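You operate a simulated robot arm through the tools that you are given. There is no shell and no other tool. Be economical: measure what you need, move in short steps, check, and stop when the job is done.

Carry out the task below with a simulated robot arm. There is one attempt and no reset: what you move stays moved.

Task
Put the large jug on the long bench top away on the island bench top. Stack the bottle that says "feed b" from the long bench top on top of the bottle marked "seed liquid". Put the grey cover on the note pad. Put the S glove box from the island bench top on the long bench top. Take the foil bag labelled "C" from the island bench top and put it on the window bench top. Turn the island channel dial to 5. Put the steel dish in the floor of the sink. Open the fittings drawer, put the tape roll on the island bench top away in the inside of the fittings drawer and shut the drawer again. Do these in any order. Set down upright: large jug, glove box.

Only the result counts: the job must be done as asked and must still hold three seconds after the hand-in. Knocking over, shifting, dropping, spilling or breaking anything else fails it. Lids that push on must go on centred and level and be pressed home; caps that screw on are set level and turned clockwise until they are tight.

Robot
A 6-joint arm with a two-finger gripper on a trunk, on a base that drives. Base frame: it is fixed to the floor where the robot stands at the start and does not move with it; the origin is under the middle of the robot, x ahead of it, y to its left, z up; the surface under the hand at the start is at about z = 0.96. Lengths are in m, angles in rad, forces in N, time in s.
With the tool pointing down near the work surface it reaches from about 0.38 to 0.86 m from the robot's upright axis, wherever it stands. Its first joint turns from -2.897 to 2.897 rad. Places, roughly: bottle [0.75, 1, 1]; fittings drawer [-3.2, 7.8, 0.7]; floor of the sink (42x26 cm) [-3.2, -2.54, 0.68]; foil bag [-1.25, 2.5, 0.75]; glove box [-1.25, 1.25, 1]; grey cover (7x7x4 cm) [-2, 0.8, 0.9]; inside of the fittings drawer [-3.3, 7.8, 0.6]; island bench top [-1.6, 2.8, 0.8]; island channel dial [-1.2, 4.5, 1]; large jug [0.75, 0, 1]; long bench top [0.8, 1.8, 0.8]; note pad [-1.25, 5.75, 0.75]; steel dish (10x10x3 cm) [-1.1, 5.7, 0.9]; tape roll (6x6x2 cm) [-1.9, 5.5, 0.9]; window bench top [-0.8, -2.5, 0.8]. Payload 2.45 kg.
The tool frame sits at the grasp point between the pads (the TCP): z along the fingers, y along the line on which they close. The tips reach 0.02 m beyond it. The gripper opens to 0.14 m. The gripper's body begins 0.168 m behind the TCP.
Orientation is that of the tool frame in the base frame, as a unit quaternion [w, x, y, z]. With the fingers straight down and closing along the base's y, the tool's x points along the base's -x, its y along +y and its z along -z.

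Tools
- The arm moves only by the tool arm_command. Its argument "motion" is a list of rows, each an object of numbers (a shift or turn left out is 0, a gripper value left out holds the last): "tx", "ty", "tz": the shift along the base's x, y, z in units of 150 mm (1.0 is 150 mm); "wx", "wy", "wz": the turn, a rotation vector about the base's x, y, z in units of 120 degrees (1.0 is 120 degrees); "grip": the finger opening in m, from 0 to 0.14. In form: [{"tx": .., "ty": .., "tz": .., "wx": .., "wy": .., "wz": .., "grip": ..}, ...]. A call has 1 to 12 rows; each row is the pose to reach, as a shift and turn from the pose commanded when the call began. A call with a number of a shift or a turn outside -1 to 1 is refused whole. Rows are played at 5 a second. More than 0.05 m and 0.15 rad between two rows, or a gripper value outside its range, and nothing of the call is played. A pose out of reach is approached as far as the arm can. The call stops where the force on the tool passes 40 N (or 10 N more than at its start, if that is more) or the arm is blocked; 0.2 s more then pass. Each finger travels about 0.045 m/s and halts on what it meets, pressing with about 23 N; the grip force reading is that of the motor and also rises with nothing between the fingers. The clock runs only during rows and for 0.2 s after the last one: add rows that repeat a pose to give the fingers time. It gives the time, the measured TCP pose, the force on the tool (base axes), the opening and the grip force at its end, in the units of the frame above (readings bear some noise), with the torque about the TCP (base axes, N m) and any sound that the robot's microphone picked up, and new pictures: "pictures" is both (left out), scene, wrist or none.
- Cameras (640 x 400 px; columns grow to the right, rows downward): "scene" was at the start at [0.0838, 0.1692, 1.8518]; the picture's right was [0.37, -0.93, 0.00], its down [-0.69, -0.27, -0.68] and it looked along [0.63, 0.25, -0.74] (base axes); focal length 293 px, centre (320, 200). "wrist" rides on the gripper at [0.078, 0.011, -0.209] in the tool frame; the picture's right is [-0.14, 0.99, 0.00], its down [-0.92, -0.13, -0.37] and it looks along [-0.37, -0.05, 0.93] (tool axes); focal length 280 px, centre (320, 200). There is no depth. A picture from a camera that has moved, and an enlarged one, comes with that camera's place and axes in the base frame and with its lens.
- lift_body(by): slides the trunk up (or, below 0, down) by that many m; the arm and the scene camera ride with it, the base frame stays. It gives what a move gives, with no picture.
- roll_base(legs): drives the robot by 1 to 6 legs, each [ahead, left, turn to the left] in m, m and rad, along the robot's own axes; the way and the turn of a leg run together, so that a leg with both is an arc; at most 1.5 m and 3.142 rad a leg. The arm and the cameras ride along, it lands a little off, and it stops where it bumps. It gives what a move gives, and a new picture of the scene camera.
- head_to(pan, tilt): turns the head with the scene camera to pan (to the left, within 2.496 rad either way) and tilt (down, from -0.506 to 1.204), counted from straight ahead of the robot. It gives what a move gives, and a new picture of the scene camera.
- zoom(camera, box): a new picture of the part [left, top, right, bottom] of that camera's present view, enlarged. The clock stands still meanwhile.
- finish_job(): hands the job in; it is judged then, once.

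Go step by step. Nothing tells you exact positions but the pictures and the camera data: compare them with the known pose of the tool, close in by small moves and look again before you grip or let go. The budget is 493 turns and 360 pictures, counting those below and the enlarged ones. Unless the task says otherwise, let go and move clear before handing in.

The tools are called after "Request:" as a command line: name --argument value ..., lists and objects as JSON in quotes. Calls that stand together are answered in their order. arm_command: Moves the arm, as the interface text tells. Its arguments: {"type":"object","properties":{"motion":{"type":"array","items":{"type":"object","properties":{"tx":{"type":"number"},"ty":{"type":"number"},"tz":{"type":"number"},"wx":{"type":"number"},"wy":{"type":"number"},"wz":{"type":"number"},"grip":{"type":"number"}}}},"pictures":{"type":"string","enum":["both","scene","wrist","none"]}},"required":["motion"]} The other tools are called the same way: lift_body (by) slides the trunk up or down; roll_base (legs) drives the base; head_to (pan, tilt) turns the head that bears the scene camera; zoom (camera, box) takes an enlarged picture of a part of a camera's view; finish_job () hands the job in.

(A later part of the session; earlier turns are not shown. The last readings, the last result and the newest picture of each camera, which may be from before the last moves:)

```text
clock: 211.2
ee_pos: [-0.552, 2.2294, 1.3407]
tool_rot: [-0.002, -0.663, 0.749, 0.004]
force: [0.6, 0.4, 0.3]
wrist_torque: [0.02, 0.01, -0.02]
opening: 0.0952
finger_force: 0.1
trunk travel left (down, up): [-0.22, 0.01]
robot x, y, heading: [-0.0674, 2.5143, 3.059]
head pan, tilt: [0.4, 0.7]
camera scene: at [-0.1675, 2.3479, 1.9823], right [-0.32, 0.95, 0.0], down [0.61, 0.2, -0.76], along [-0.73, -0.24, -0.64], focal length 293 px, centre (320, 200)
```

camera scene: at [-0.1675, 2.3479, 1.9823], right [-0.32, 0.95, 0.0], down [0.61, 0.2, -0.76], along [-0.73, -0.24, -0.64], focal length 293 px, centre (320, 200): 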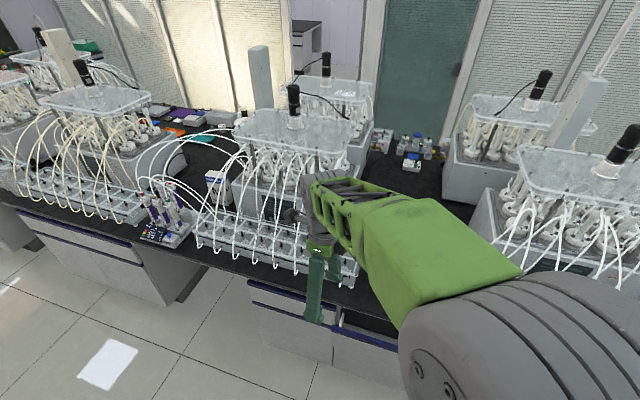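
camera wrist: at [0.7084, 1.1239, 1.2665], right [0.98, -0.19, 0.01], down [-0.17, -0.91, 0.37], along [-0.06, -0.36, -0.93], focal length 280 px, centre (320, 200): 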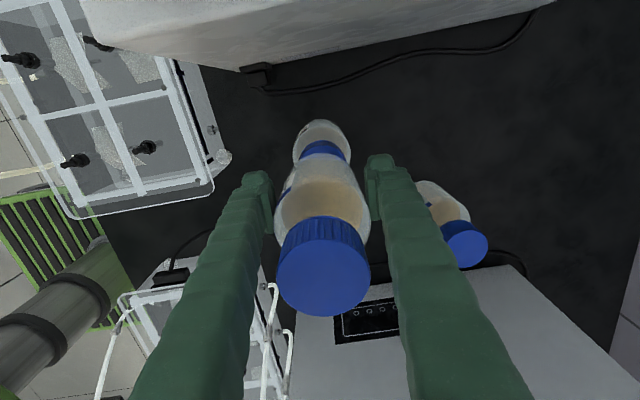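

Request:
roll_base --legs '[[0, -0.5, 0.08]]'

Request:
zoom --camera "scene" --box '[200, 120, 440, 380]'

```text
clock: 216.1
ee_pos: [-0.5101, 2.6942, 1.3401]
tool_rot: [-0.002, -0.691, 0.723, 0.004]
force: [0.5, -0.6, 0.4]
wrist_torque: [-0.03, 0.02, -0.01]
opening: 0.0949
finger_force: 0.2
trunk travel left (down, up): [-0.22, 0.01]
robot x, y, heading: [-0.0467, 3.0165, 3.147]
head pan, tilt: [0.4, 0.7]
camera scene: at [-0.1355, 2.8412, 1.9824], right [-0.39, 0.92, 0.0], down [0.59, 0.25, -0.77], along [-0.7, -0.3, -0.64], focal length 293 px, centre (320, 200)
```

scene: 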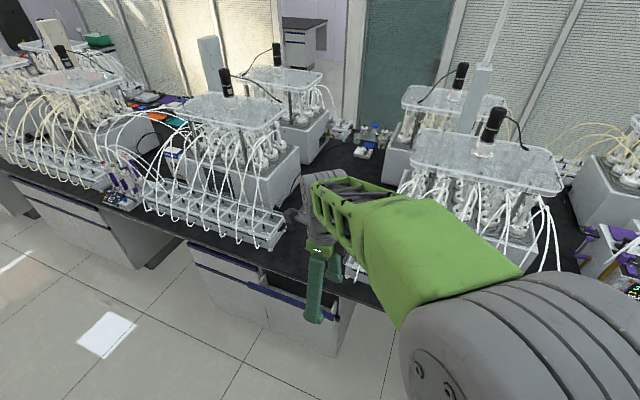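

```text
1.54 times, centred on (320, 250) of scene
camera zoom: at [-0.1355, 2.8412, 1.9824], right [-0.39, 0.92, 0.0], down [0.59, 0.25, -0.77], along [-0.7, -0.3, -0.64], focal length 450 px, centre (320, 123)
```

zoom: 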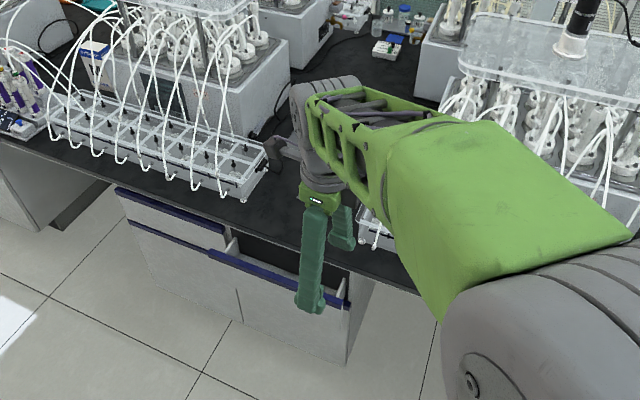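

Request:
roll_base --legs '[[0.1, 0.2, 0]]'

Request:
arm_command --motion '[{"tx": -0.25, "tz": 0.15}, {"tx": -0.5, "tz": 0.3}, {"tx": -0.75, "tz": 0.45}, {"tx": -1.0, "tz": 0.6}, {"tx": -1.0, "tz": 0.6}]' --pictures "wrist"

```text
clock: 218.5
ee_pos: [-0.6084, 2.4927, 1.3407]
tool_rot: [-0.002, -0.692, 0.721, 0.003]
force: [-0.8, 0.9, 0.6]
wrist_torque: [0.05, 0.01, -0.01]
opening: 0.0949
finger_force: 0.0
trunk travel left (down, up): [-0.22, 0.01]
robot x, y, heading: [-0.1503, 2.8152, -3.136]
head pan, tilt: [0.4, 0.7]
camera scene: at [-0.2357, 2.6405, 1.9823], right [-0.39, 0.92, 0.0], down [0.59, 0.25, -0.76], along [-0.7, -0.3, -0.64], focal length 293 px, centre (320, 200)
```

scene: 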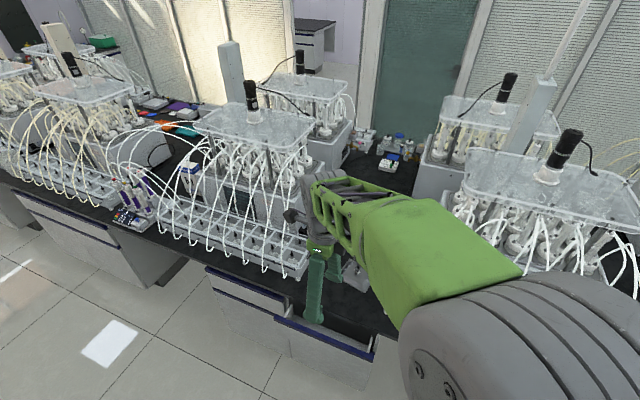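

```text
clock: 219.7
ee_pos: [-0.7571, 2.4914, 1.4314]
tool_rot: [-0.003, -0.693, 0.721, 0.004]
force: [0.8, 0.2, 0.7]
wrist_torque: [0.05, 0.04, 0.01]
opening: 0.0951
finger_force: 0.1
trunk travel left (down, up): [-0.22, 0.01]
robot x, y, heading: [-0.1505, 2.8146, -3.136]
head pan, tilt: [0.4, 0.7]
camera wrist: at [-0.7684, 2.414, 1.6421], right [-0.98, 0.18, 0.01], down [0.17, 0.91, 0.37], along [0.06, 0.36, -0.93], focal length 280 px, centre (320, 200)
```

wrist: 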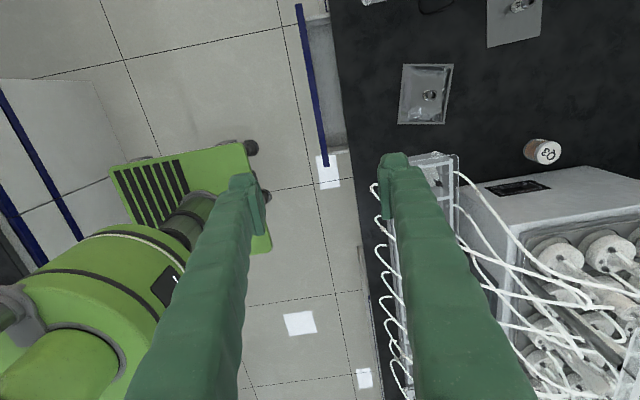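

Request:
zoom --camera "wrist" --box '[380, 0, 580, 180]'

```text
2.22 times, centred on (480, 90) of wrist
camera zoom: at [-0.7684, 2.414, 1.6421], right [-0.98, 0.18, 0.01], down [0.17, 0.91, 0.37], along [0.06, 0.36, -0.93], focal length 623 px, centre (-36, 444)
```

zoom: 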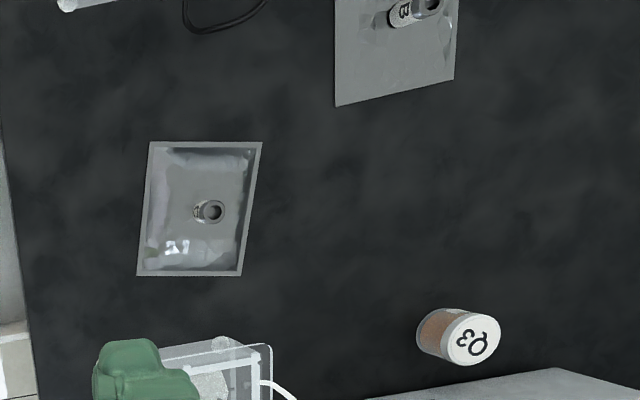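

Request:
arm_command --motion '[{"tx": -0.25, "tz": -0.2}, {"tx": -0.5, "tz": -0.4}, {"tx": -0.75, "tz": -0.5}, {"tx": -1.0, "tz": -0.6}, {"tx": -1.0, "tz": -0.6}]' --pictures "both"

Request:
zoom --camera "wrist" --box '[240, 0, 480, 160]'

```text
clock: 220.9
ee_pos: [-0.908, 2.4975, 1.3422]
tool_rot: [-0.003, -0.692, 0.722, 0.004]
force: [1.0, 0.8, -0.2]
wrist_torque: [-0.03, 0.08, -0.01]
opening: 0.0949
finger_force: 0.0
trunk travel left (down, up): [-0.22, 0.01]
robot x, y, heading: [-0.1422, 2.8153, -3.138]
head pan, tilt: [0.4, 0.7]
camera scene: at [-0.2327, 2.6418, 1.9827], right [-0.39, 0.92, 0.0], down [0.59, 0.25, -0.77], along [-0.7, -0.3, -0.64], focal length 293 px, centre (320, 200)
camera wrist: at [-0.9208, 2.4191, 1.5524], right [-0.98, 0.18, 0.01], down [0.17, 0.91, 0.37], along [0.06, 0.36, -0.93], focal length 280 px, centre (320, 200)
```

scene: 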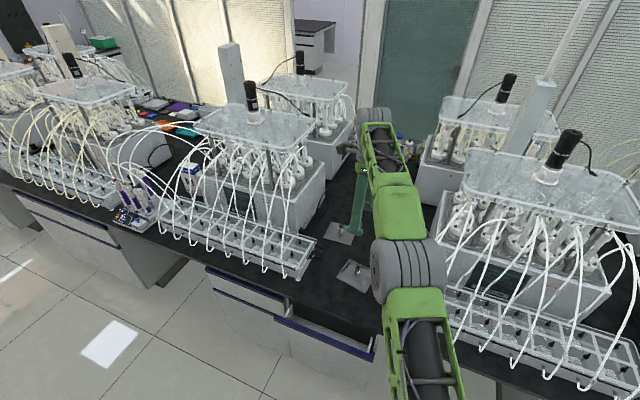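
wrist: 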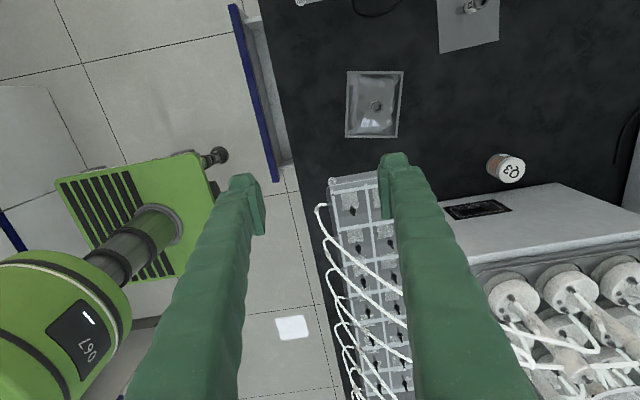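

```text
2.50 times, centred on (360, 80) of wrist
camera zoom: at [-0.9208, 2.4191, 1.5524], right [-0.98, 0.18, 0.01], down [0.17, 0.91, 0.37], along [0.06, 0.36, -0.93], focal length 701 px, centre (220, 500)
```

zoom: 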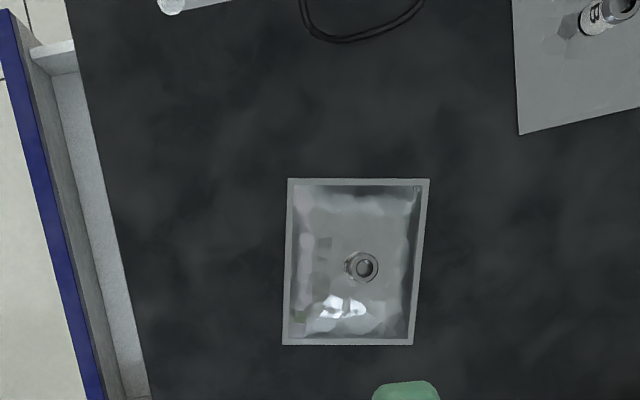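

Request:
zoom --camera "scene" --box '[310, 210, 390, 300]'

```text
4.44 times, centred on (350, 255) of scene
camera zoom: at [-0.2327, 2.6418, 1.9827], right [-0.39, 0.92, 0.0], down [0.59, 0.25, -0.77], along [-0.7, -0.3, -0.64], focal length 1301 px, centre (187, -44)
```

zoom: 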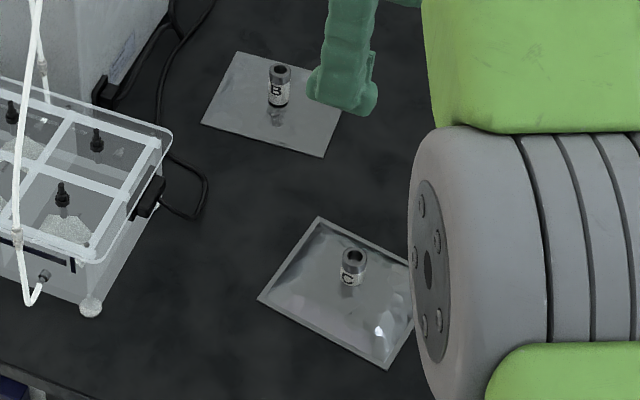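

The near bag is C (label on its spout), spout at about (-1.04, 2.48). I drive a bit closer and position over the spout.

Request:
roll_base --legs '[[0.2, 0.05, 0]]'

Request:
arm_command --motion '[{"tx": 0.2, "tz": -0.2, "grip": 0.06}, {"tx": 0.4, "ty": 0.15, "tz": -0.4, "grip": 0.06}, {"tx": 0.46, "ty": 0.2, "tz": -0.7, "grip": 0.06}, {"tx": 0.46, "ty": 0.2, "tz": -1.0, "grip": 0.06}, {"tx": 0.46, "ty": 0.2, "tz": -1.0, "grip": 0.06}]' --pictures "wrist"

```text
clock: 222.5
ee_pos: [-1.1042, 2.4458, 1.3394]
tool_rot: [-0.002, -0.692, 0.722, 0.003]
force: [-0.2, 0.4, -0.3]
wrist_torque: [0.02, -0.03, 0.02]
opening: 0.0948
finger_force: 0.0
trunk travel left (down, up): [-0.22, 0.01]
robot x, y, heading: [-0.3348, 2.7595, -3.141]
head pan, tilt: [0.4, 0.7]
camera scene: at [-0.4298, 2.5886, 1.9822], right [-0.39, 0.92, 0.0], down [0.59, 0.25, -0.76], along [-0.7, -0.3, -0.64], focal length 293 px, centre (320, 200)
```

scene: 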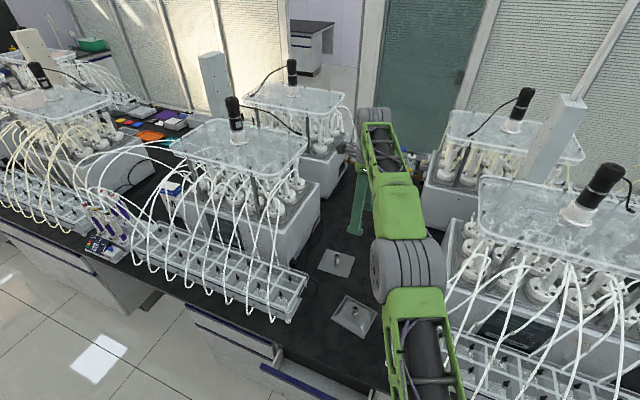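

```text
clock: 223.7
ee_pos: [-1.0329, 2.4771, 1.1905]
tool_rot: [-0.002, -0.692, 0.722, 0.003]
force: [-1.5, -0.3, -0.1]
wrist_torque: [0.0, 0.04, 0.01]
opening: 0.0603
finger_force: 0.1
trunk travel left (down, up): [-0.22, 0.01]
robot x, y, heading: [-0.3385, 2.7632, -3.139]
head pan, tilt: [0.4, 0.7]
camera wrist: at [-1.0457, 2.3993, 1.4], right [-0.98, 0.18, 0.01], down [0.17, 0.91, 0.37], along [0.06, 0.36, -0.93], focal length 280 px, centre (320, 200)
```

wrist: 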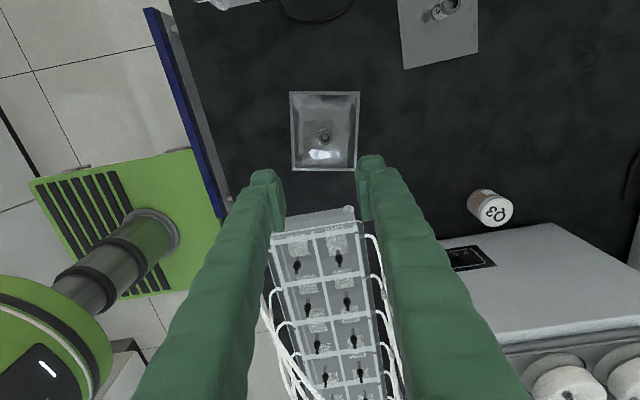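

Request:
arm_command --motion '[{"tx": -0.055, "tz": -0.3}, {"tx": -0.055, "tz": -0.6}, {"tx": -0.055, "tz": -0.9}, {"tx": -0.055, "tz": -1.0}, {"tx": -0.055, "tz": -1.0}]' --pictures "wrist"

Request:
zoom --camera "wrist" --box '[240, 80, 400, 240]'

```text
clock: 224.9
ee_pos: [-1.0395, 2.4757, 1.04]
tool_rot: [-0.002, -0.692, 0.722, 0.004]
force: [0.4, 0.2, -0.2]
wrist_torque: [-0.01, -0.03, 0.0]
opening: 0.0602
finger_force: 0.1
trunk travel left (down, up): [-0.22, 0.01]
robot x, y, heading: [-0.3435, 2.7619, -3.136]
head pan, tilt: [0.4, 0.7]
camera wrist: at [-1.0523, 2.3985, 1.2492], right [-0.98, 0.18, 0.01], down [0.17, 0.91, 0.37], along [0.06, 0.36, -0.93], focal length 280 px, centre (320, 200)
```

wrist: 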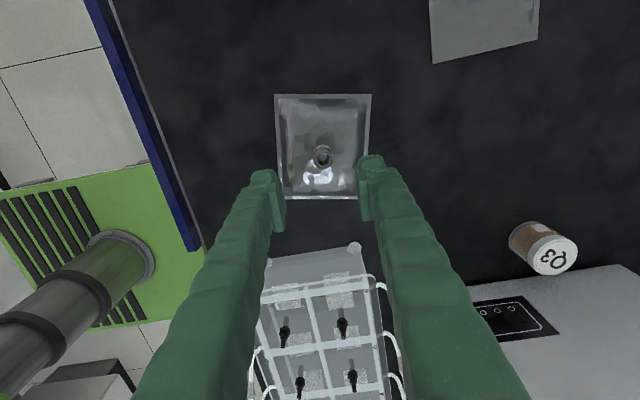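

```text
2.50 times, centred on (320, 160) of wrist
camera zoom: at [-1.0523, 2.3985, 1.2492], right [-0.98, 0.18, 0.01], down [0.17, 0.91, 0.37], along [0.06, 0.36, -0.93], focal length 701 px, centre (320, 300)
```

zoom: 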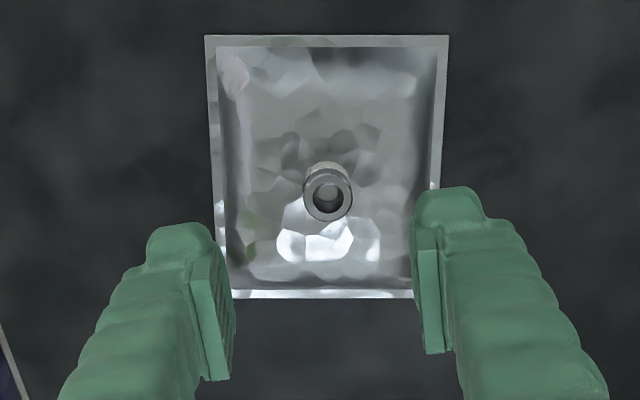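

Request:
arm_command --motion '[{"tx": -0.02, "ty": -0.01, "tz": -0.3}, {"tx": -0.02, "ty": -0.01, "tz": -0.55}, {"tx": -0.02, "ty": -0.01, "tz": -0.68}, {"tx": -0.02, "ty": -0.01, "tz": -0.68}]' --pictures "wrist"

Request:
zoom --camera "wrist" --box '[240, 100, 400, 260]'

Request:
zoom --camera "scene" --box '[310, 260, 420, 340]'

```text
clock: 225.9
ee_pos: [-1.0425, 2.4744, 0.9377]
tool_rot: [-0.003, -0.692, 0.722, 0.003]
force: [1.0, 0.0, 0.0]
wrist_torque: [-0.02, 0.02, -0.01]
opening: 0.0598
finger_force: 0.1
trunk travel left (down, up): [-0.22, 0.01]
robot x, y, heading: [-0.3412, 2.7612, -3.142]
head pan, tilt: [0.4, 0.7]
camera wrist: at [-1.0552, 2.3969, 1.1478], right [-0.98, 0.18, 0.01], down [0.17, 0.91, 0.37], along [0.06, 0.36, -0.93], focal length 280 px, centre (320, 200)
```

wrist: 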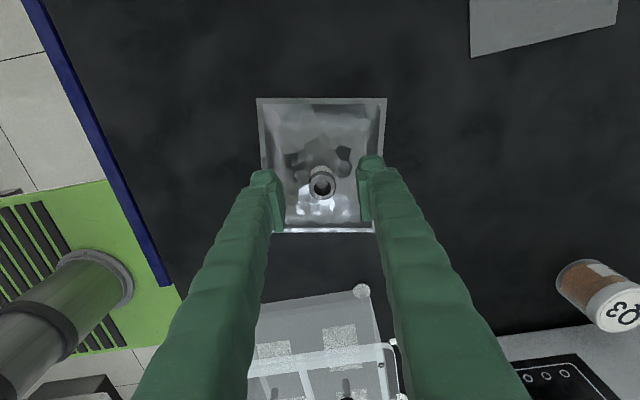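

```text
2.50 times, centred on (320, 180) of wrist
camera zoom: at [-1.0552, 2.3969, 1.1478], right [-0.98, 0.18, 0.01], down [0.17, 0.91, 0.37], along [0.06, 0.36, -0.93], focal length 701 px, centre (320, 250)
```

zoom: 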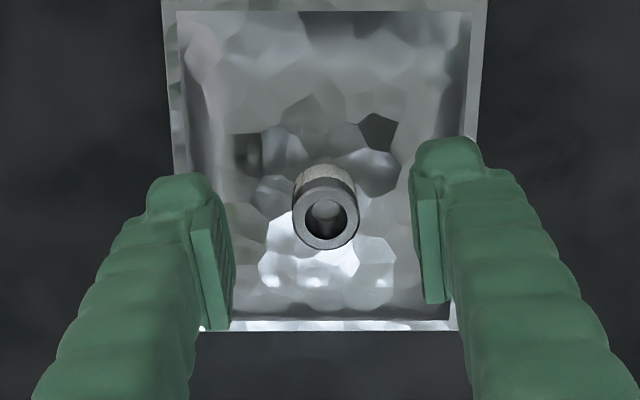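

```text
5.00 times, centred on (365, 300) of scene
camera zoom: at [-0.4279, 2.5892, 1.9824], right [-0.39, 0.92, 0.0], down [0.59, 0.25, -0.77], along [-0.7, -0.3, -0.64], focal length 1463 px, centre (95, -300)
```

zoom: 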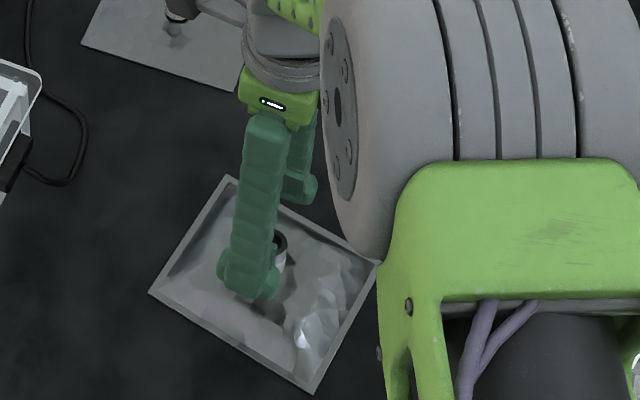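

Request:
arm_command --motion '[{"tz": -0.05, "tx": -0.013}, {"tz": -0.1, "tx": -0.013}, {"tz": -0.1, "tx": -0.013, "grip": 0.04}, {"tz": -0.1, "tx": -0.013, "grip": 0.025}, {"tz": -0.1, "tx": -0.013, "grip": 0.01}, {"tz": -0.1, "tx": -0.013, "grip": 0.01}, {"tz": -0.1, "tx": -0.013, "grip": 0.01}]' --pictures "wrist"

```text
clock: 227.5
ee_pos: [-1.0454, 2.4735, 0.9255]
tool_rot: [-0.003, -0.691, 0.723, 0.003]
force: [5.0, -0.3, 21.4]
wrist_torque: [0.18, -0.36, -0.06]
opening: 0.0119
finger_force: 1.4
trunk travel left (down, up): [-0.22, 0.01]
robot x, y, heading: [-0.3394, 2.7623, -3.139]
head pan, tilt: [0.4, 0.7]
camera wrist: at [-1.0577, 2.3966, 1.1363], right [-0.98, 0.18, 0.01], down [0.17, 0.91, 0.37], along [0.06, 0.36, -0.93], focal length 280 px, centre (320, 200)
```

wrist: 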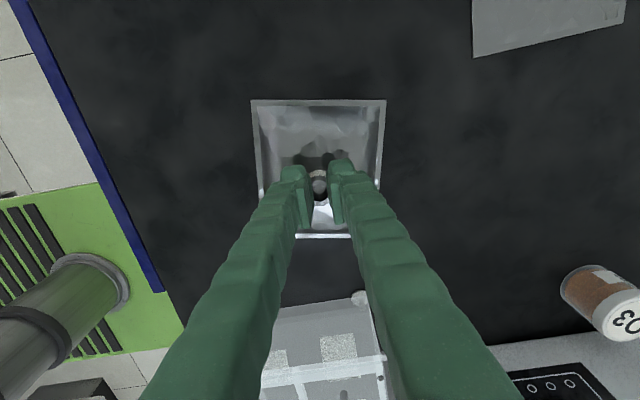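

Request:
zoom --camera "wrist" --box '[260, 120, 380, 250]'

Request:
zoom --camera "scene" --box '[310, 260, 420, 340]'

```text
3.08 times, centred on (320, 185) of wrist
camera zoom: at [-1.0577, 2.3966, 1.1363], right [-0.98, 0.18, 0.01], down [0.17, 0.91, 0.37], along [0.06, 0.36, -0.93], focal length 863 px, centre (320, 246)
```

zoom: 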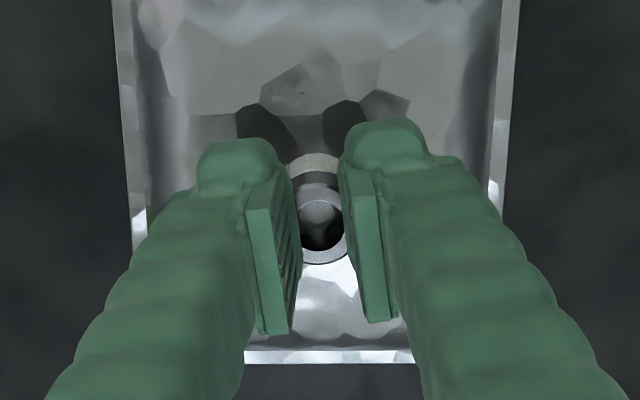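

```text
5.00 times, centred on (365, 300) of scene
camera zoom: at [-0.4254, 2.5899, 1.9827], right [-0.39, 0.92, 0.0], down [0.59, 0.25, -0.77], along [-0.7, -0.3, -0.64], focal length 1463 px, centre (95, -300)
```

zoom: 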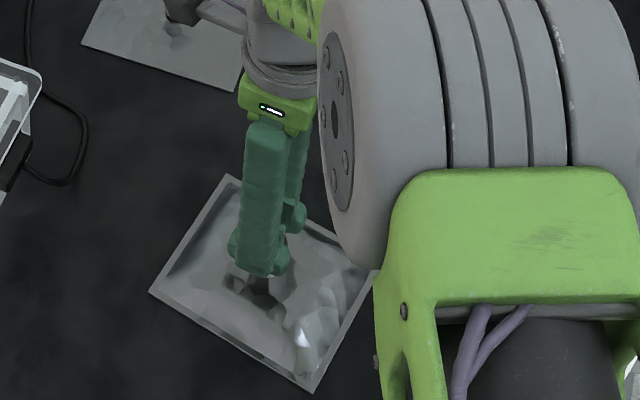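

The tips are sitting on top of the spout; the surface is lower than assumed (bench ≈0.85). I rise, open, shift slightly and go deeper.

Request:
arm_command --motion '[{"tz": 0.1}, {"tz": 0.25, "grip": 0.05}, {"tz": 0.25, "grip": 0.05}, {"tz": 0.25, "ty": 0.04, "grip": 0.05}, {"tz": 0.25, "ty": 0.04, "grip": 0.05}]' --pictures "none"

Request:
zoom --camera "wrist" --box '[240, 100, 400, 260]'

```text
clock: 228.7
ee_pos: [-1.0466, 2.4796, 0.9618]
tool_rot: [-0.002, -0.692, 0.722, 0.003]
force: [-0.1, -0.1, 0.7]
wrist_torque: [-0.04, 0.04, -0.03]
opening: 0.05
finger_force: 0.1
trunk travel left (down, up): [-0.22, 0.01]
robot x, y, heading: [-0.3375, 2.7627, -3.137]
head pan, tilt: [0.4, 0.7]
```

```text
2.50 times, centred on (320, 180) of wrist
camera zoom: at [-1.0599, 2.4018, 1.1721], right [-0.98, 0.18, 0.01], down [0.17, 0.91, 0.37], along [0.06, 0.36, -0.93], focal length 701 px, centre (320, 250)
```

zoom: 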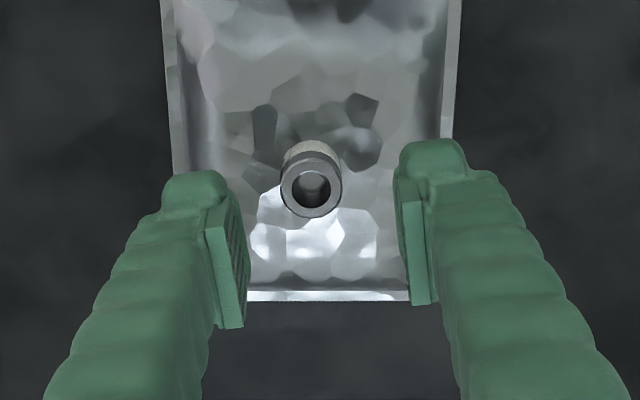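

Request:
arm_command --motion '[{"tx": 0.02, "tz": -0.2}, {"tx": 0.02, "tz": -0.35}, {"tx": 0.02, "tz": -0.42}, {"tx": 0.02, "tz": -0.48}, {"tx": 0.02, "tz": -0.48}]' --pictures "none"

Request:
zoom --camera "scene" --box '[310, 260, 420, 340]'

```text
clock: 229.9
ee_pos: [-1.0435, 2.4802, 0.8915]
tool_rot: [-0.002, -0.691, 0.723, 0.003]
force: [-1.3, 0.3, -0.9]
wrist_torque: [0.01, 0.0, 0.0]
opening: 0.05
finger_force: 0.0
trunk travel left (down, up): [-0.22, 0.01]
robot x, y, heading: [-0.341, 2.7568, -3.137]
head pan, tilt: [0.4, 0.7]
```

```text
5.00 times, centred on (365, 300) of scene
camera zoom: at [-0.4281, 2.5891, 1.9824], right [-0.39, 0.92, 0.0], down [0.59, 0.25, -0.77], along [-0.7, -0.3, -0.64], focal length 1463 px, centre (95, -300)
```

zoom: 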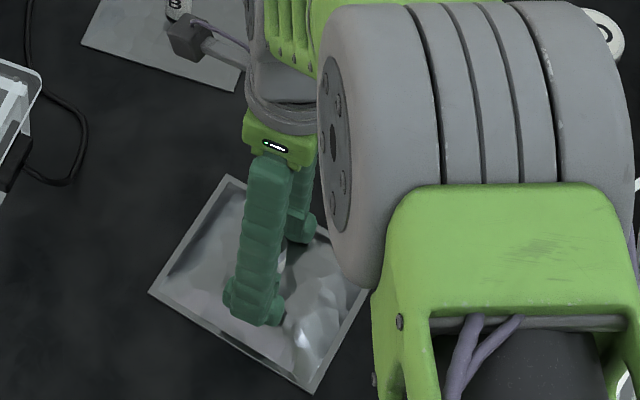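

No contact force yet and the fingers straddle the spout. I close.

Request:
arm_command --motion '[{"grip": 0.035}, {"grip": 0.02}, {"grip": 0.01}, {"grip": 0.01}, {"grip": 0.01}, {"grip": 0.01}]' --pictures "wrist"

```text
clock: 231.3
ee_pos: [-1.0427, 2.4803, 0.8904]
tool_rot: [-0.003, -0.691, 0.723, 0.003]
force: [-0.5, 0.2, 0.0]
wrist_torque: [-0.02, -0.02, 0.0]
opening: 0.0235
finger_force: 22.8
trunk travel left (down, up): [-0.22, 0.01]
robot x, y, heading: [-0.3377, 2.7591, -3.141]
head pan, tilt: [0.4, 0.7]
camera wrist: at [-1.0555, 2.4025, 1.1012], right [-0.98, 0.18, 0.01], down [0.17, 0.91, 0.37], along [0.06, 0.36, -0.93], focal length 280 px, centre (320, 200)
```

wrist: 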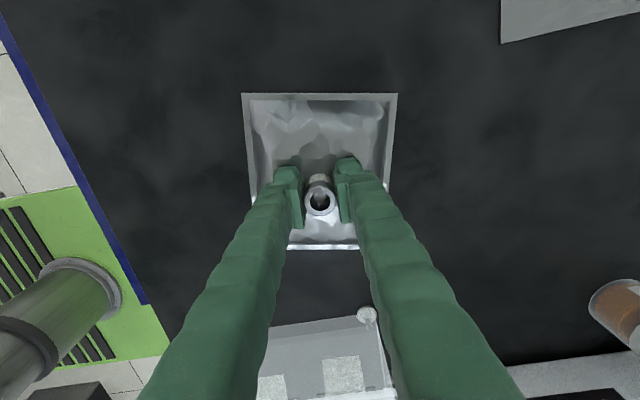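

Gripped. I lift and retract, then drive toward the window bench.

Request:
arm_command --motion '[{"tz": 0.1}, {"tz": 0.3}, {"tz": 0.6}, {"tz": 0.9}, {"tz": 1.0}, {"tz": 1.0}]' --pictures "wrist"

Request:
arm_command --motion '[{"tz": 0.25}, {"tz": 0.5}, {"tz": 0.75}, {"tz": 1.0}, {"tz": 1.0}]' --pictures "none"

Request:
arm_command --motion '[{"tz": 0.25}, {"tz": 0.5}, {"tz": 0.75}, {"tz": 0.9, "tx": 0.2}, {"tz": 0.9, "tx": 0.5}, {"tz": 0.9, "tx": 0.8}, {"tz": 0.9, "tx": 1.0}, {"tz": 0.9, "tx": 1.0}]' --pictures "none"

Request:
arm_command --motion '[{"tx": 0.25, "ty": 0.1}, {"tx": 0.5, "ty": 0.2}, {"tx": 0.75, "ty": 0.4}, {"tx": 0.75, "ty": 0.6}, {"tx": 0.75, "ty": 0.8}, {"tx": 0.75, "ty": 1.0}, {"tx": 0.75, "ty": 1.0}]' --pictures "scene"

```text
clock: 232.7
ee_pos: [-1.045, 2.4799, 1.0384]
tool_rot: [-0.002, -0.691, 0.723, 0.003]
force: [0.4, 0.0, -1.4]
wrist_torque: [-0.01, 0.02, -0.01]
opening: 0.0233
finger_force: 23.3
trunk travel left (down, up): [-0.22, 0.01]
robot x, y, heading: [-0.3419, 2.7645, -3.138]
head pan, tilt: [0.4, 0.7]
camera wrist: at [-1.0575, 2.4027, 1.2496], right [-0.98, 0.18, 0.01], down [0.17, 0.91, 0.37], along [0.06, 0.36, -0.93], focal length 280 px, centre (320, 200)
```

wrist: 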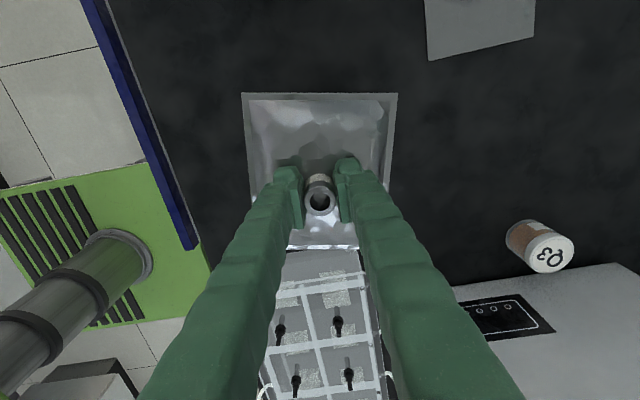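

```text
clock: 233.9
ee_pos: [-1.0443, 2.4791, 1.1893]
tool_rot: [-0.002, -0.692, 0.722, 0.003]
force: [0.1, 0.8, -0.7]
wrist_torque: [0.01, -0.01, -0.02]
opening: 0.0235
finger_force: 22.6
trunk travel left (down, up): [-0.22, 0.01]
robot x, y, heading: [-0.3384, 2.7594, -3.134]
head pan, tilt: [0.4, 0.7]
```

```text
clock: 235.7
ee_pos: [-0.8925, 2.4822, 1.3245]
tool_rot: [-0.001, -0.691, 0.723, 0.003]
force: [0.4, 0.3, -0.6]
wrist_torque: [0.03, -0.05, -0.01]
opening: 0.0232
finger_force: 23.2
trunk travel left (down, up): [-0.22, 0.01]
robot x, y, heading: [-0.3389, 2.7619, -3.138]
head pan, tilt: [0.4, 0.7]
```

```text
clock: 237.3
ee_pos: [-0.7791, 2.6288, 1.3255]
tool_rot: [-0.001, -0.692, 0.722, 0.003]
force: [1.3, -0.7, -0.7]
wrist_torque: [0.06, -0.03, -0.01]
opening: 0.0232
finger_force: 23.6
trunk travel left (down, up): [-0.22, 0.01]
robot x, y, heading: [-0.3436, 2.7594, -3.135]
head pan, tilt: [0.4, 0.7]
camera scene: at [-0.428, 2.5887, 1.9823], right [-0.39, 0.92, 0.0], down [0.59, 0.25, -0.76], along [-0.7, -0.3, -0.64], focal length 293 px, centre (320, 200)
```

scene: 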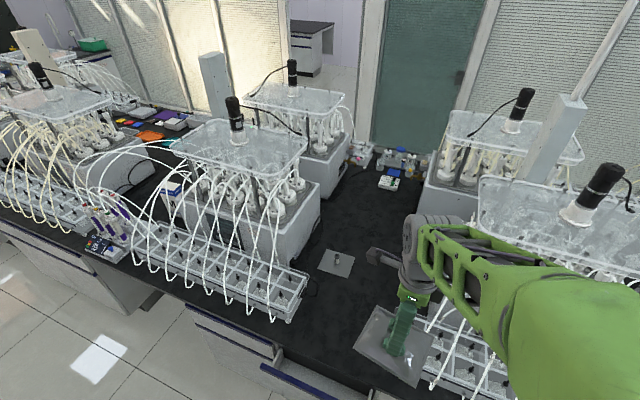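

Request:
roll_base --legs '[[-0.2, 0, 0], [0, 0, 1.57], [1.3, 0, 0], [1.3, 0, 0]]'

```text
clock: 255.1
ee_pos: [0.1349, -0.2847, 1.3247]
tool_rot: [0.004, 1.0, -0.005, -0.001]
force: [0.2, -0.4, -1.1]
wrist_torque: [0.01, 0.03, 0.0]
opening: 0.0232
finger_force: 23.2
trunk travel left (down, up): [-0.22, 0.01]
robot x, y, heading: [-0.0179, 0.1537, -1.534]
head pan, tilt: [0.4, 0.7]
camera scene: at [0.1624, 0.0688, 1.9823], right [-0.91, -0.42, 0.0], down [-0.27, 0.58, -0.76], along [0.32, -0.69, -0.64], focal length 293 px, centre (320, 200)
```

scene: 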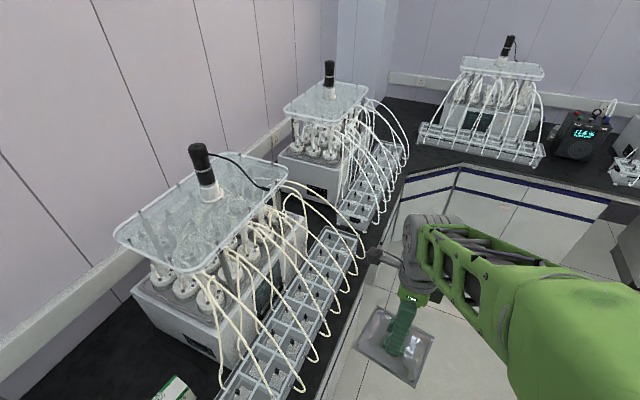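

Request:
roll_base --legs '[[0.6, -0.1, -0.037]]'

Request:
head_to --pan 0.0 --tilt 0.5

```text
clock: 258.6
ee_pos: [0.0356, -0.8919, 1.3249]
tool_rot: [0.004, 1.0, -0.016, -0.001]
force: [-0.9, 0.6, -0.4]
wrist_torque: [0.01, 0.02, -0.04]
opening: 0.0235
finger_force: 23.0
trunk travel left (down, up): [-0.22, 0.01]
robot x, y, heading: [-0.1, -0.4489, -1.557]
head pan, tilt: [0.4, 0.7]
camera scene: at [0.0723, -0.5398, 1.9823], right [-0.92, -0.4, 0.0], down [-0.26, 0.59, -0.76], along [0.31, -0.7, -0.64], focal length 293 px, centre (320, 200)
```

scene: 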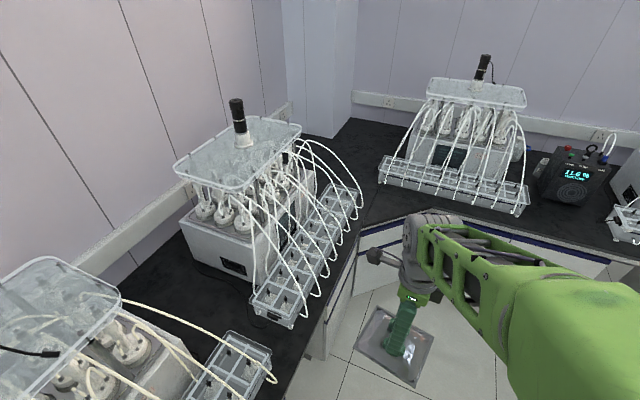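

```text
clock: 259.4
ee_pos: [0.0369, -0.8912, 1.3249]
tool_rot: [0.003, 1.0, -0.017, 0.0]
force: [-0.1, -0.7, -0.8]
wrist_torque: [-0.01, 0.0, 0.0]
opening: 0.0235
finger_force: 23.0
trunk travel left (down, up): [-0.22, 0.01]
robot x, y, heading: [-0.1006, -0.4535, -1.559]
head pan, tilt: [0.0, 0.499]
camera scene: at [0.0395, -0.5522, 2.0], right [-1.0, -0.01, 0.0], down [-0.01, 0.48, -0.88], along [0.01, -0.88, -0.48], focal length 293 px, centre (320, 200)
```

scene: 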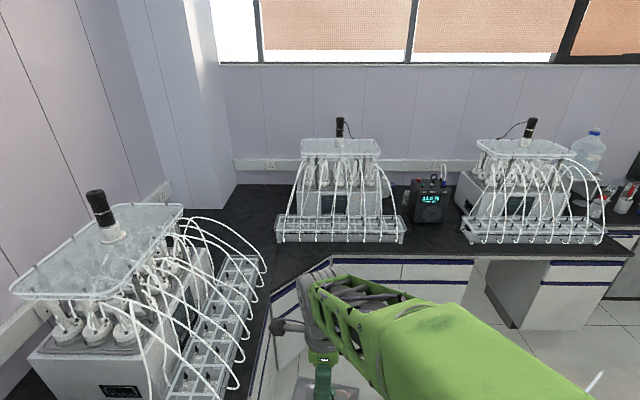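

There's a free patch on the window bench in front of the display meter, near (-0.645, -2.16). I drive there in steps.

Request:
roll_base --legs '[[0.8, -0.3, 0], [0.15, -0.38, 0]]'

```text
clock: 267.4
ee_pos: [-0.632, -1.8477, 1.326]
tool_rot: [0.004, 1.0, -0.019, 0.0]
force: [-0.2, 0.8, -1.3]
wrist_torque: [0.02, -0.03, 0.01]
opening: 0.0233
finger_force: 22.8
trunk travel left (down, up): [-0.22, 0.01]
robot x, y, heading: [-0.7648, -1.4084, -1.564]
head pan, tilt: [0.0, 0.499]
camera scene: at [-0.6263, -1.5082, 2.0001], right [-1.0, -0.01, 0.0], down [0.0, 0.48, -0.88], along [0.01, -0.88, -0.48], focal length 293 px, centre (320, 200)
```

scene: 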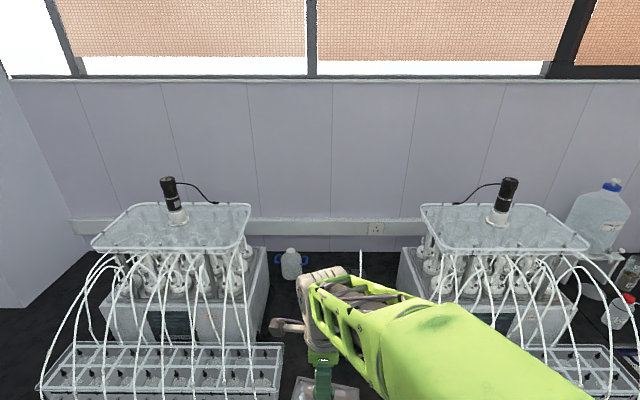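

Request:
head_to --pan 0.3 --tilt 1.0

Request:
arm_command --motion '[{"tx": 0.0}]' --pictures "wrist"

```text
clock: 268.4
ee_pos: [-0.6307, -1.8469, 1.3255]
tool_rot: [0.004, 1.0, -0.019, -0.001]
force: [-0.6, 0.1, -1.0]
wrist_torque: [0.02, 0.01, -0.01]
opening: 0.0234
finger_force: 23.3
trunk travel left (down, up): [-0.22, 0.01]
robot x, y, heading: [-0.7679, -1.4073, -1.56]
head pan, tilt: [0.3, 1.0]
camera scene: at [-0.6055, -1.4835, 1.959], right [-0.95, -0.3, 0.0], down [-0.25, 0.8, -0.54], along [0.16, -0.52, -0.84], focal length 293 px, centre (320, 200)
```

scene: 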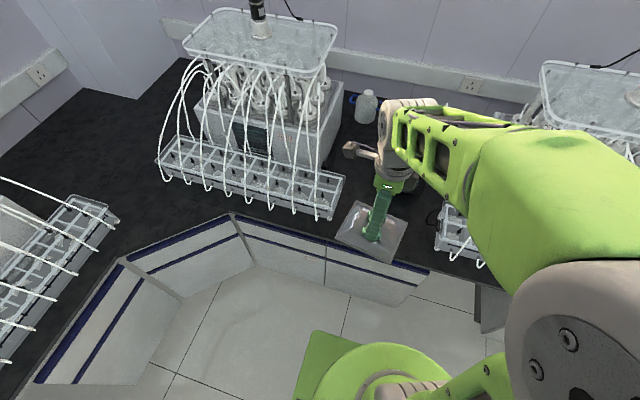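

```text
clock: 268.8
ee_pos: [-0.6318, -1.8465, 1.3249]
tool_rot: [0.003, 1.0, -0.019, -0.001]
force: [0.9, 0.2, -0.4]
wrist_torque: [0.04, 0.03, 0.04]
opening: 0.0235
finger_force: 23.5
trunk travel left (down, up): [-0.22, 0.01]
robot x, y, heading: [-0.7677, -1.4106, -1.563]
head pan, tilt: [0.3, 1.0]
camera wrist: at [-0.5532, -1.8592, 1.5354], right [-0.18, -0.98, 0.01], down [-0.91, 0.17, 0.37], along [-0.36, 0.06, -0.93], focal length 280 px, centre (320, 200)
```

wrist: 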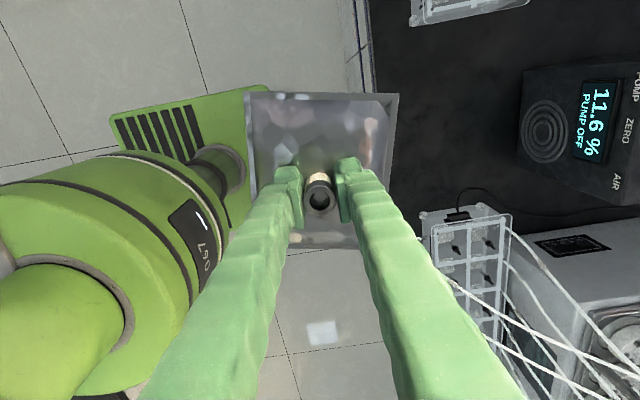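

Request:
arm_command --motion '[{"ty": -0.25}, {"ty": -0.5}, {"ty": -0.75, "tx": -0.05}, {"ty": -0.9, "tx": -0.12}, {"ty": -0.9, "tx": -0.12}]' --pictures "none"

Request:
arm_command --motion '[{"ty": -0.3}, {"ty": -0.6}, {"ty": -0.89}, {"ty": -0.89, "tz": -0.3}, {"ty": -0.89, "tz": -0.6}, {"ty": -0.89, "tz": -0.9}, {"ty": -0.89, "tz": -0.9}]' --pictures "both"

```text
clock: 269.9
ee_pos: [-0.6482, -1.9849, 1.3269]
tool_rot: [0.003, 1.0, -0.019, -0.001]
force: [0.3, 0.3, 0.0]
wrist_torque: [-0.01, -0.02, 0.0]
opening: 0.0234
finger_force: 22.9
trunk travel left (down, up): [-0.22, 0.01]
robot x, y, heading: [-0.7646, -1.4074, -1.563]
head pan, tilt: [0.3, 1.0]
```

```text
clock: 271.6
ee_pos: [-0.649, -2.1122, 1.1923]
tool_rot: [0.005, 1.0, -0.019, -0.001]
force: [-0.2, -0.7, -0.5]
wrist_torque: [-0.02, 0.01, 0.01]
opening: 0.0234
finger_force: 22.9
trunk travel left (down, up): [-0.22, 0.01]
robot x, y, heading: [-0.7659, -1.4074, -1.559]
head pan, tilt: [0.3, 1.0]
camera scene: at [-0.6055, -1.4833, 1.959], right [-0.95, -0.3, 0.0], down [-0.25, 0.8, -0.54], along [0.16, -0.52, -0.84], focal length 293 px, centre (320, 200)
camera wrist: at [-0.5713, -2.1249, 1.402], right [-0.18, -0.98, 0.01], down [-0.91, 0.17, 0.37], along [-0.36, 0.06, -0.93], focal length 280 px, centre (320, 200)
```

scene: 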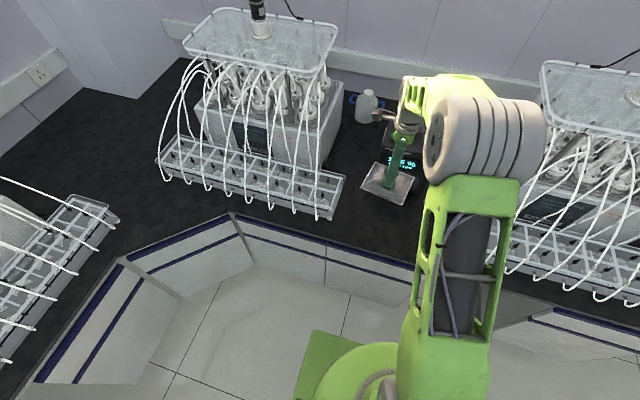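
wrist: 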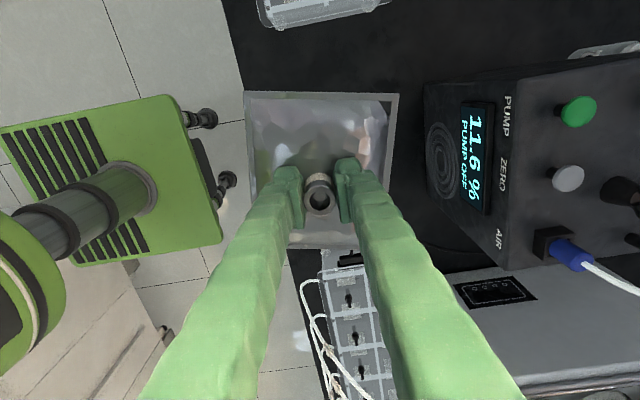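

Request:
arm_command --motion '[{"ty": -0.05, "tz": -0.3}, {"ty": -0.05, "tz": -0.6}, {"ty": -0.05, "tz": -0.9}, {"ty": -0.05, "tz": -1.0}, {"ty": -0.05, "tz": -1.0}]' --pictures "none"

Request:
arm_command --motion '[{"tz": -0.3}, {"tz": -0.6}, {"tz": -0.8}, {"tz": -0.88}, {"tz": -0.94}, {"tz": -1.0}]' --pictures "both"

```text
clock: 272.8
ee_pos: [-0.649, -2.1263, 1.0416]
tool_rot: [0.004, 1.0, -0.019, -0.002]
force: [-0.4, -0.2, -1.6]
wrist_torque: [0.0, 0.02, 0.0]
opening: 0.0231
finger_force: 22.6
trunk travel left (down, up): [-0.22, 0.01]
robot x, y, heading: [-0.7652, -1.411, -1.561]
head pan, tilt: [0.3, 1.0]
```

```text
clock: 274.1
ee_pos: [-0.6486, -2.1239, 0.89]
tool_rot: [0.005, 1.0, -0.019, -0.001]
force: [-2.7, 2.5, 12.8]
wrist_torque: [-0.02, 0.12, 0.0]
opening: 0.0233
finger_force: 22.9
trunk travel left (down, up): [-0.22, 0.01]
robot x, y, heading: [-0.7711, -1.4082, -1.568]
head pan, tilt: [0.3, 1.0]
camera scene: at [-0.6059, -1.4818, 1.9593], right [-0.95, -0.3, 0.0], down [-0.25, 0.8, -0.54], along [0.16, -0.52, -0.84], focal length 293 px, centre (320, 200)
camera wrist: at [-0.572, -2.135, 1.1011], right [-0.18, -0.98, 0.01], down [-0.91, 0.17, 0.37], along [-0.36, 0.06, -0.93], focal length 280 px, centre (320, 200)
```

scene: 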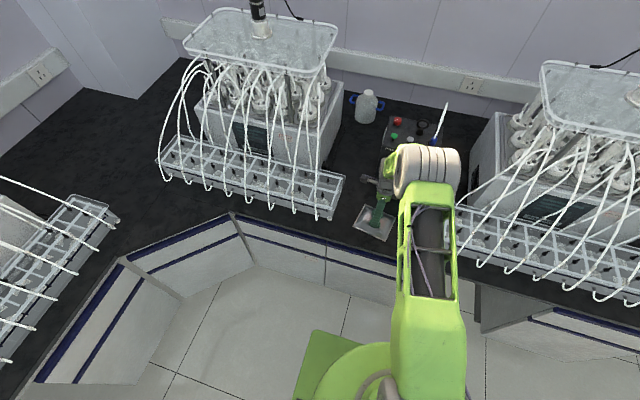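
wrist: 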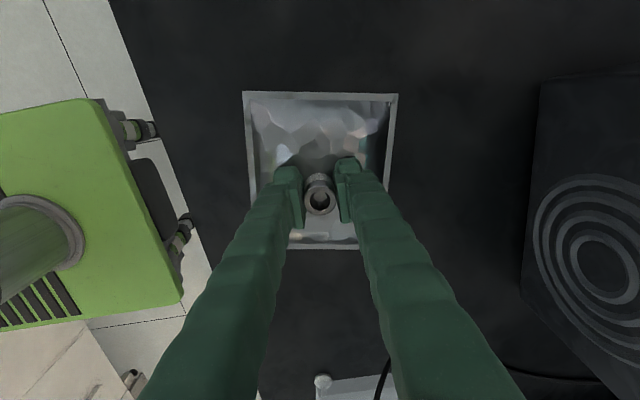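

Bag rests on the window bench (contact at the same height). I release and rise.

Request:
arm_command --motion '[{"grip": 0.035}, {"grip": 0.05}, {"grip": 0.05}, {"tz": 0.2, "grip": 0.05}, {"tz": 0.5}, {"tz": 0.8}, {"tz": 1.0}, {"tz": 1.0}]' --pictures "wrist"

Request:
arm_command --motion '[{"tz": 0.3}, {"tz": 0.6}, {"tz": 0.9}, {"tz": 1.0, "ty": 0.2}, {"tz": 1.0, "ty": 0.5}, {"tz": 1.0, "ty": 0.8}, {"tz": 1.0, "ty": 1.0}, {"tz": 1.0, "ty": 1.0}]' --pictures "none"

Request:
arm_command --motion '[{"tz": 0.2, "ty": 0.2}, {"tz": 0.4, "ty": 0.4}, {"tz": 0.6, "ty": 0.6}, {"tz": 0.8, "ty": 0.8}, {"tz": 1.0, "ty": 0.95}, {"tz": 1.0, "ty": 0.95}]' --pictures "none"

```text
clock: 275.9
ee_pos: [-0.647, -2.124, 1.0386]
tool_rot: [0.004, 1.0, -0.02, -0.001]
force: [0.6, 1.3, 0.6]
wrist_torque: [0.01, -0.01, 0.03]
opening: 0.0501
finger_force: 0.0
trunk travel left (down, up): [-0.22, 0.01]
robot x, y, heading: [-0.766, -1.4106, -1.568]
head pan, tilt: [0.3, 1.0]
camera wrist: at [-0.5693, -2.1361, 1.2482], right [-0.18, -0.98, 0.01], down [-0.91, 0.17, 0.37], along [-0.36, 0.06, -0.93], focal length 280 px, centre (320, 200)
```

wrist: 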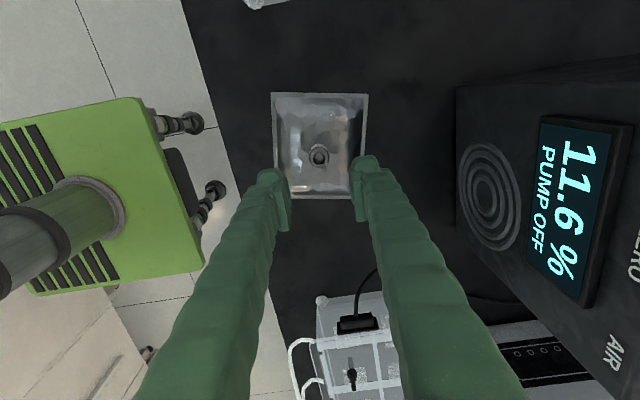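

```text
clock: 277.8
ee_pos: [-0.6485, -1.9763, 1.1869]
tool_rot: [0.003, 1.0, -0.019, -0.001]
force: [-0.9, -0.4, 0.4]
wrist_torque: [0.0, -0.03, 0.0]
opening: 0.0499
finger_force: 0.1
trunk travel left (down, up): [-0.22, 0.01]
robot x, y, heading: [-0.7663, -1.4067, -1.565]
head pan, tilt: [0.3, 1.0]
```

```text
clock: 279.1
ee_pos: [-0.6501, -1.8324, 1.341]
tool_rot: [0.004, 1.0, -0.02, 0.0]
force: [0.1, -1.8, -0.4]
wrist_torque: [0.0, 0.01, 0.02]
opening: 0.0501
finger_force: 0.0
trunk travel left (down, up): [-0.22, 0.01]
robot x, y, heading: [-0.7659, -1.4068, -1.563]
head pan, tilt: [0.3, 1.0]
```

Bag C placed. Now I look around toward the sink and the far side of the island.

Request:
head_to --pan -1.2 --tilt 0.45

Request:
head_to --pan -2.0 --tilt 0.45

```text
clock: 280.8
ee_pos: [-0.6516, -1.8327, 1.3409]
tool_rot: [0.003, 1.0, -0.019, -0.002]
force: [0.3, -0.4, 0.4]
wrist_torque: [0.0, 0.04, -0.01]
opening: 0.05
finger_force: 0.0
trunk travel left (down, up): [-0.22, 0.01]
robot x, y, heading: [-0.7678, -1.4076, -1.562]
head pan, tilt: [-1.201, 0.45]
camera scene: at [-0.7119, -1.4509, 2.0045], right [-0.37, 0.93, 0.0], down [0.4, 0.16, -0.9], along [-0.84, -0.33, -0.44], focal length 293 px, centre (320, 200)
```

scene: 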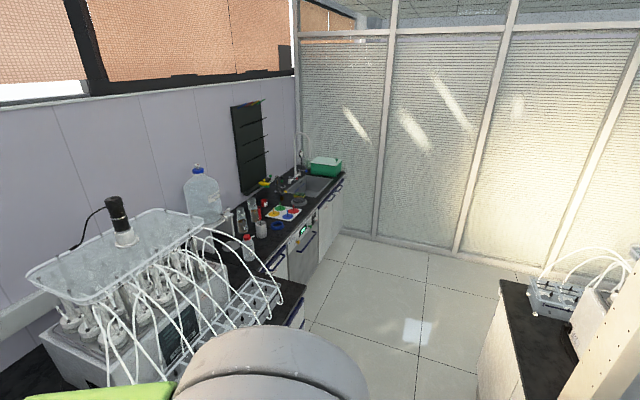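

```text
clock: 281.9
ee_pos: [-0.6515, -1.8335, 1.3391]
tool_rot: [0.004, 1.0, -0.019, -0.001]
force: [-0.6, -0.2, 0.3]
wrist_torque: [0.01, 0.0, 0.0]
opening: 0.0498
finger_force: 0.0
trunk travel left (down, up): [-0.22, 0.01]
robot x, y, heading: [-0.7707, -1.4089, -1.563]
head pan, tilt: [-2.0, 0.45]
camera scene: at [-0.7104, -1.3794, 2.0045], right [0.41, 0.91, 0.0], down [0.4, -0.18, -0.9], along [-0.82, 0.37, -0.44], focal length 293 px, centre (320, 200)
```

scene: 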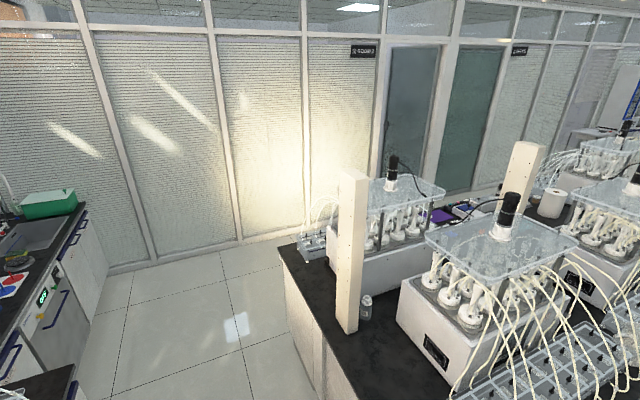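

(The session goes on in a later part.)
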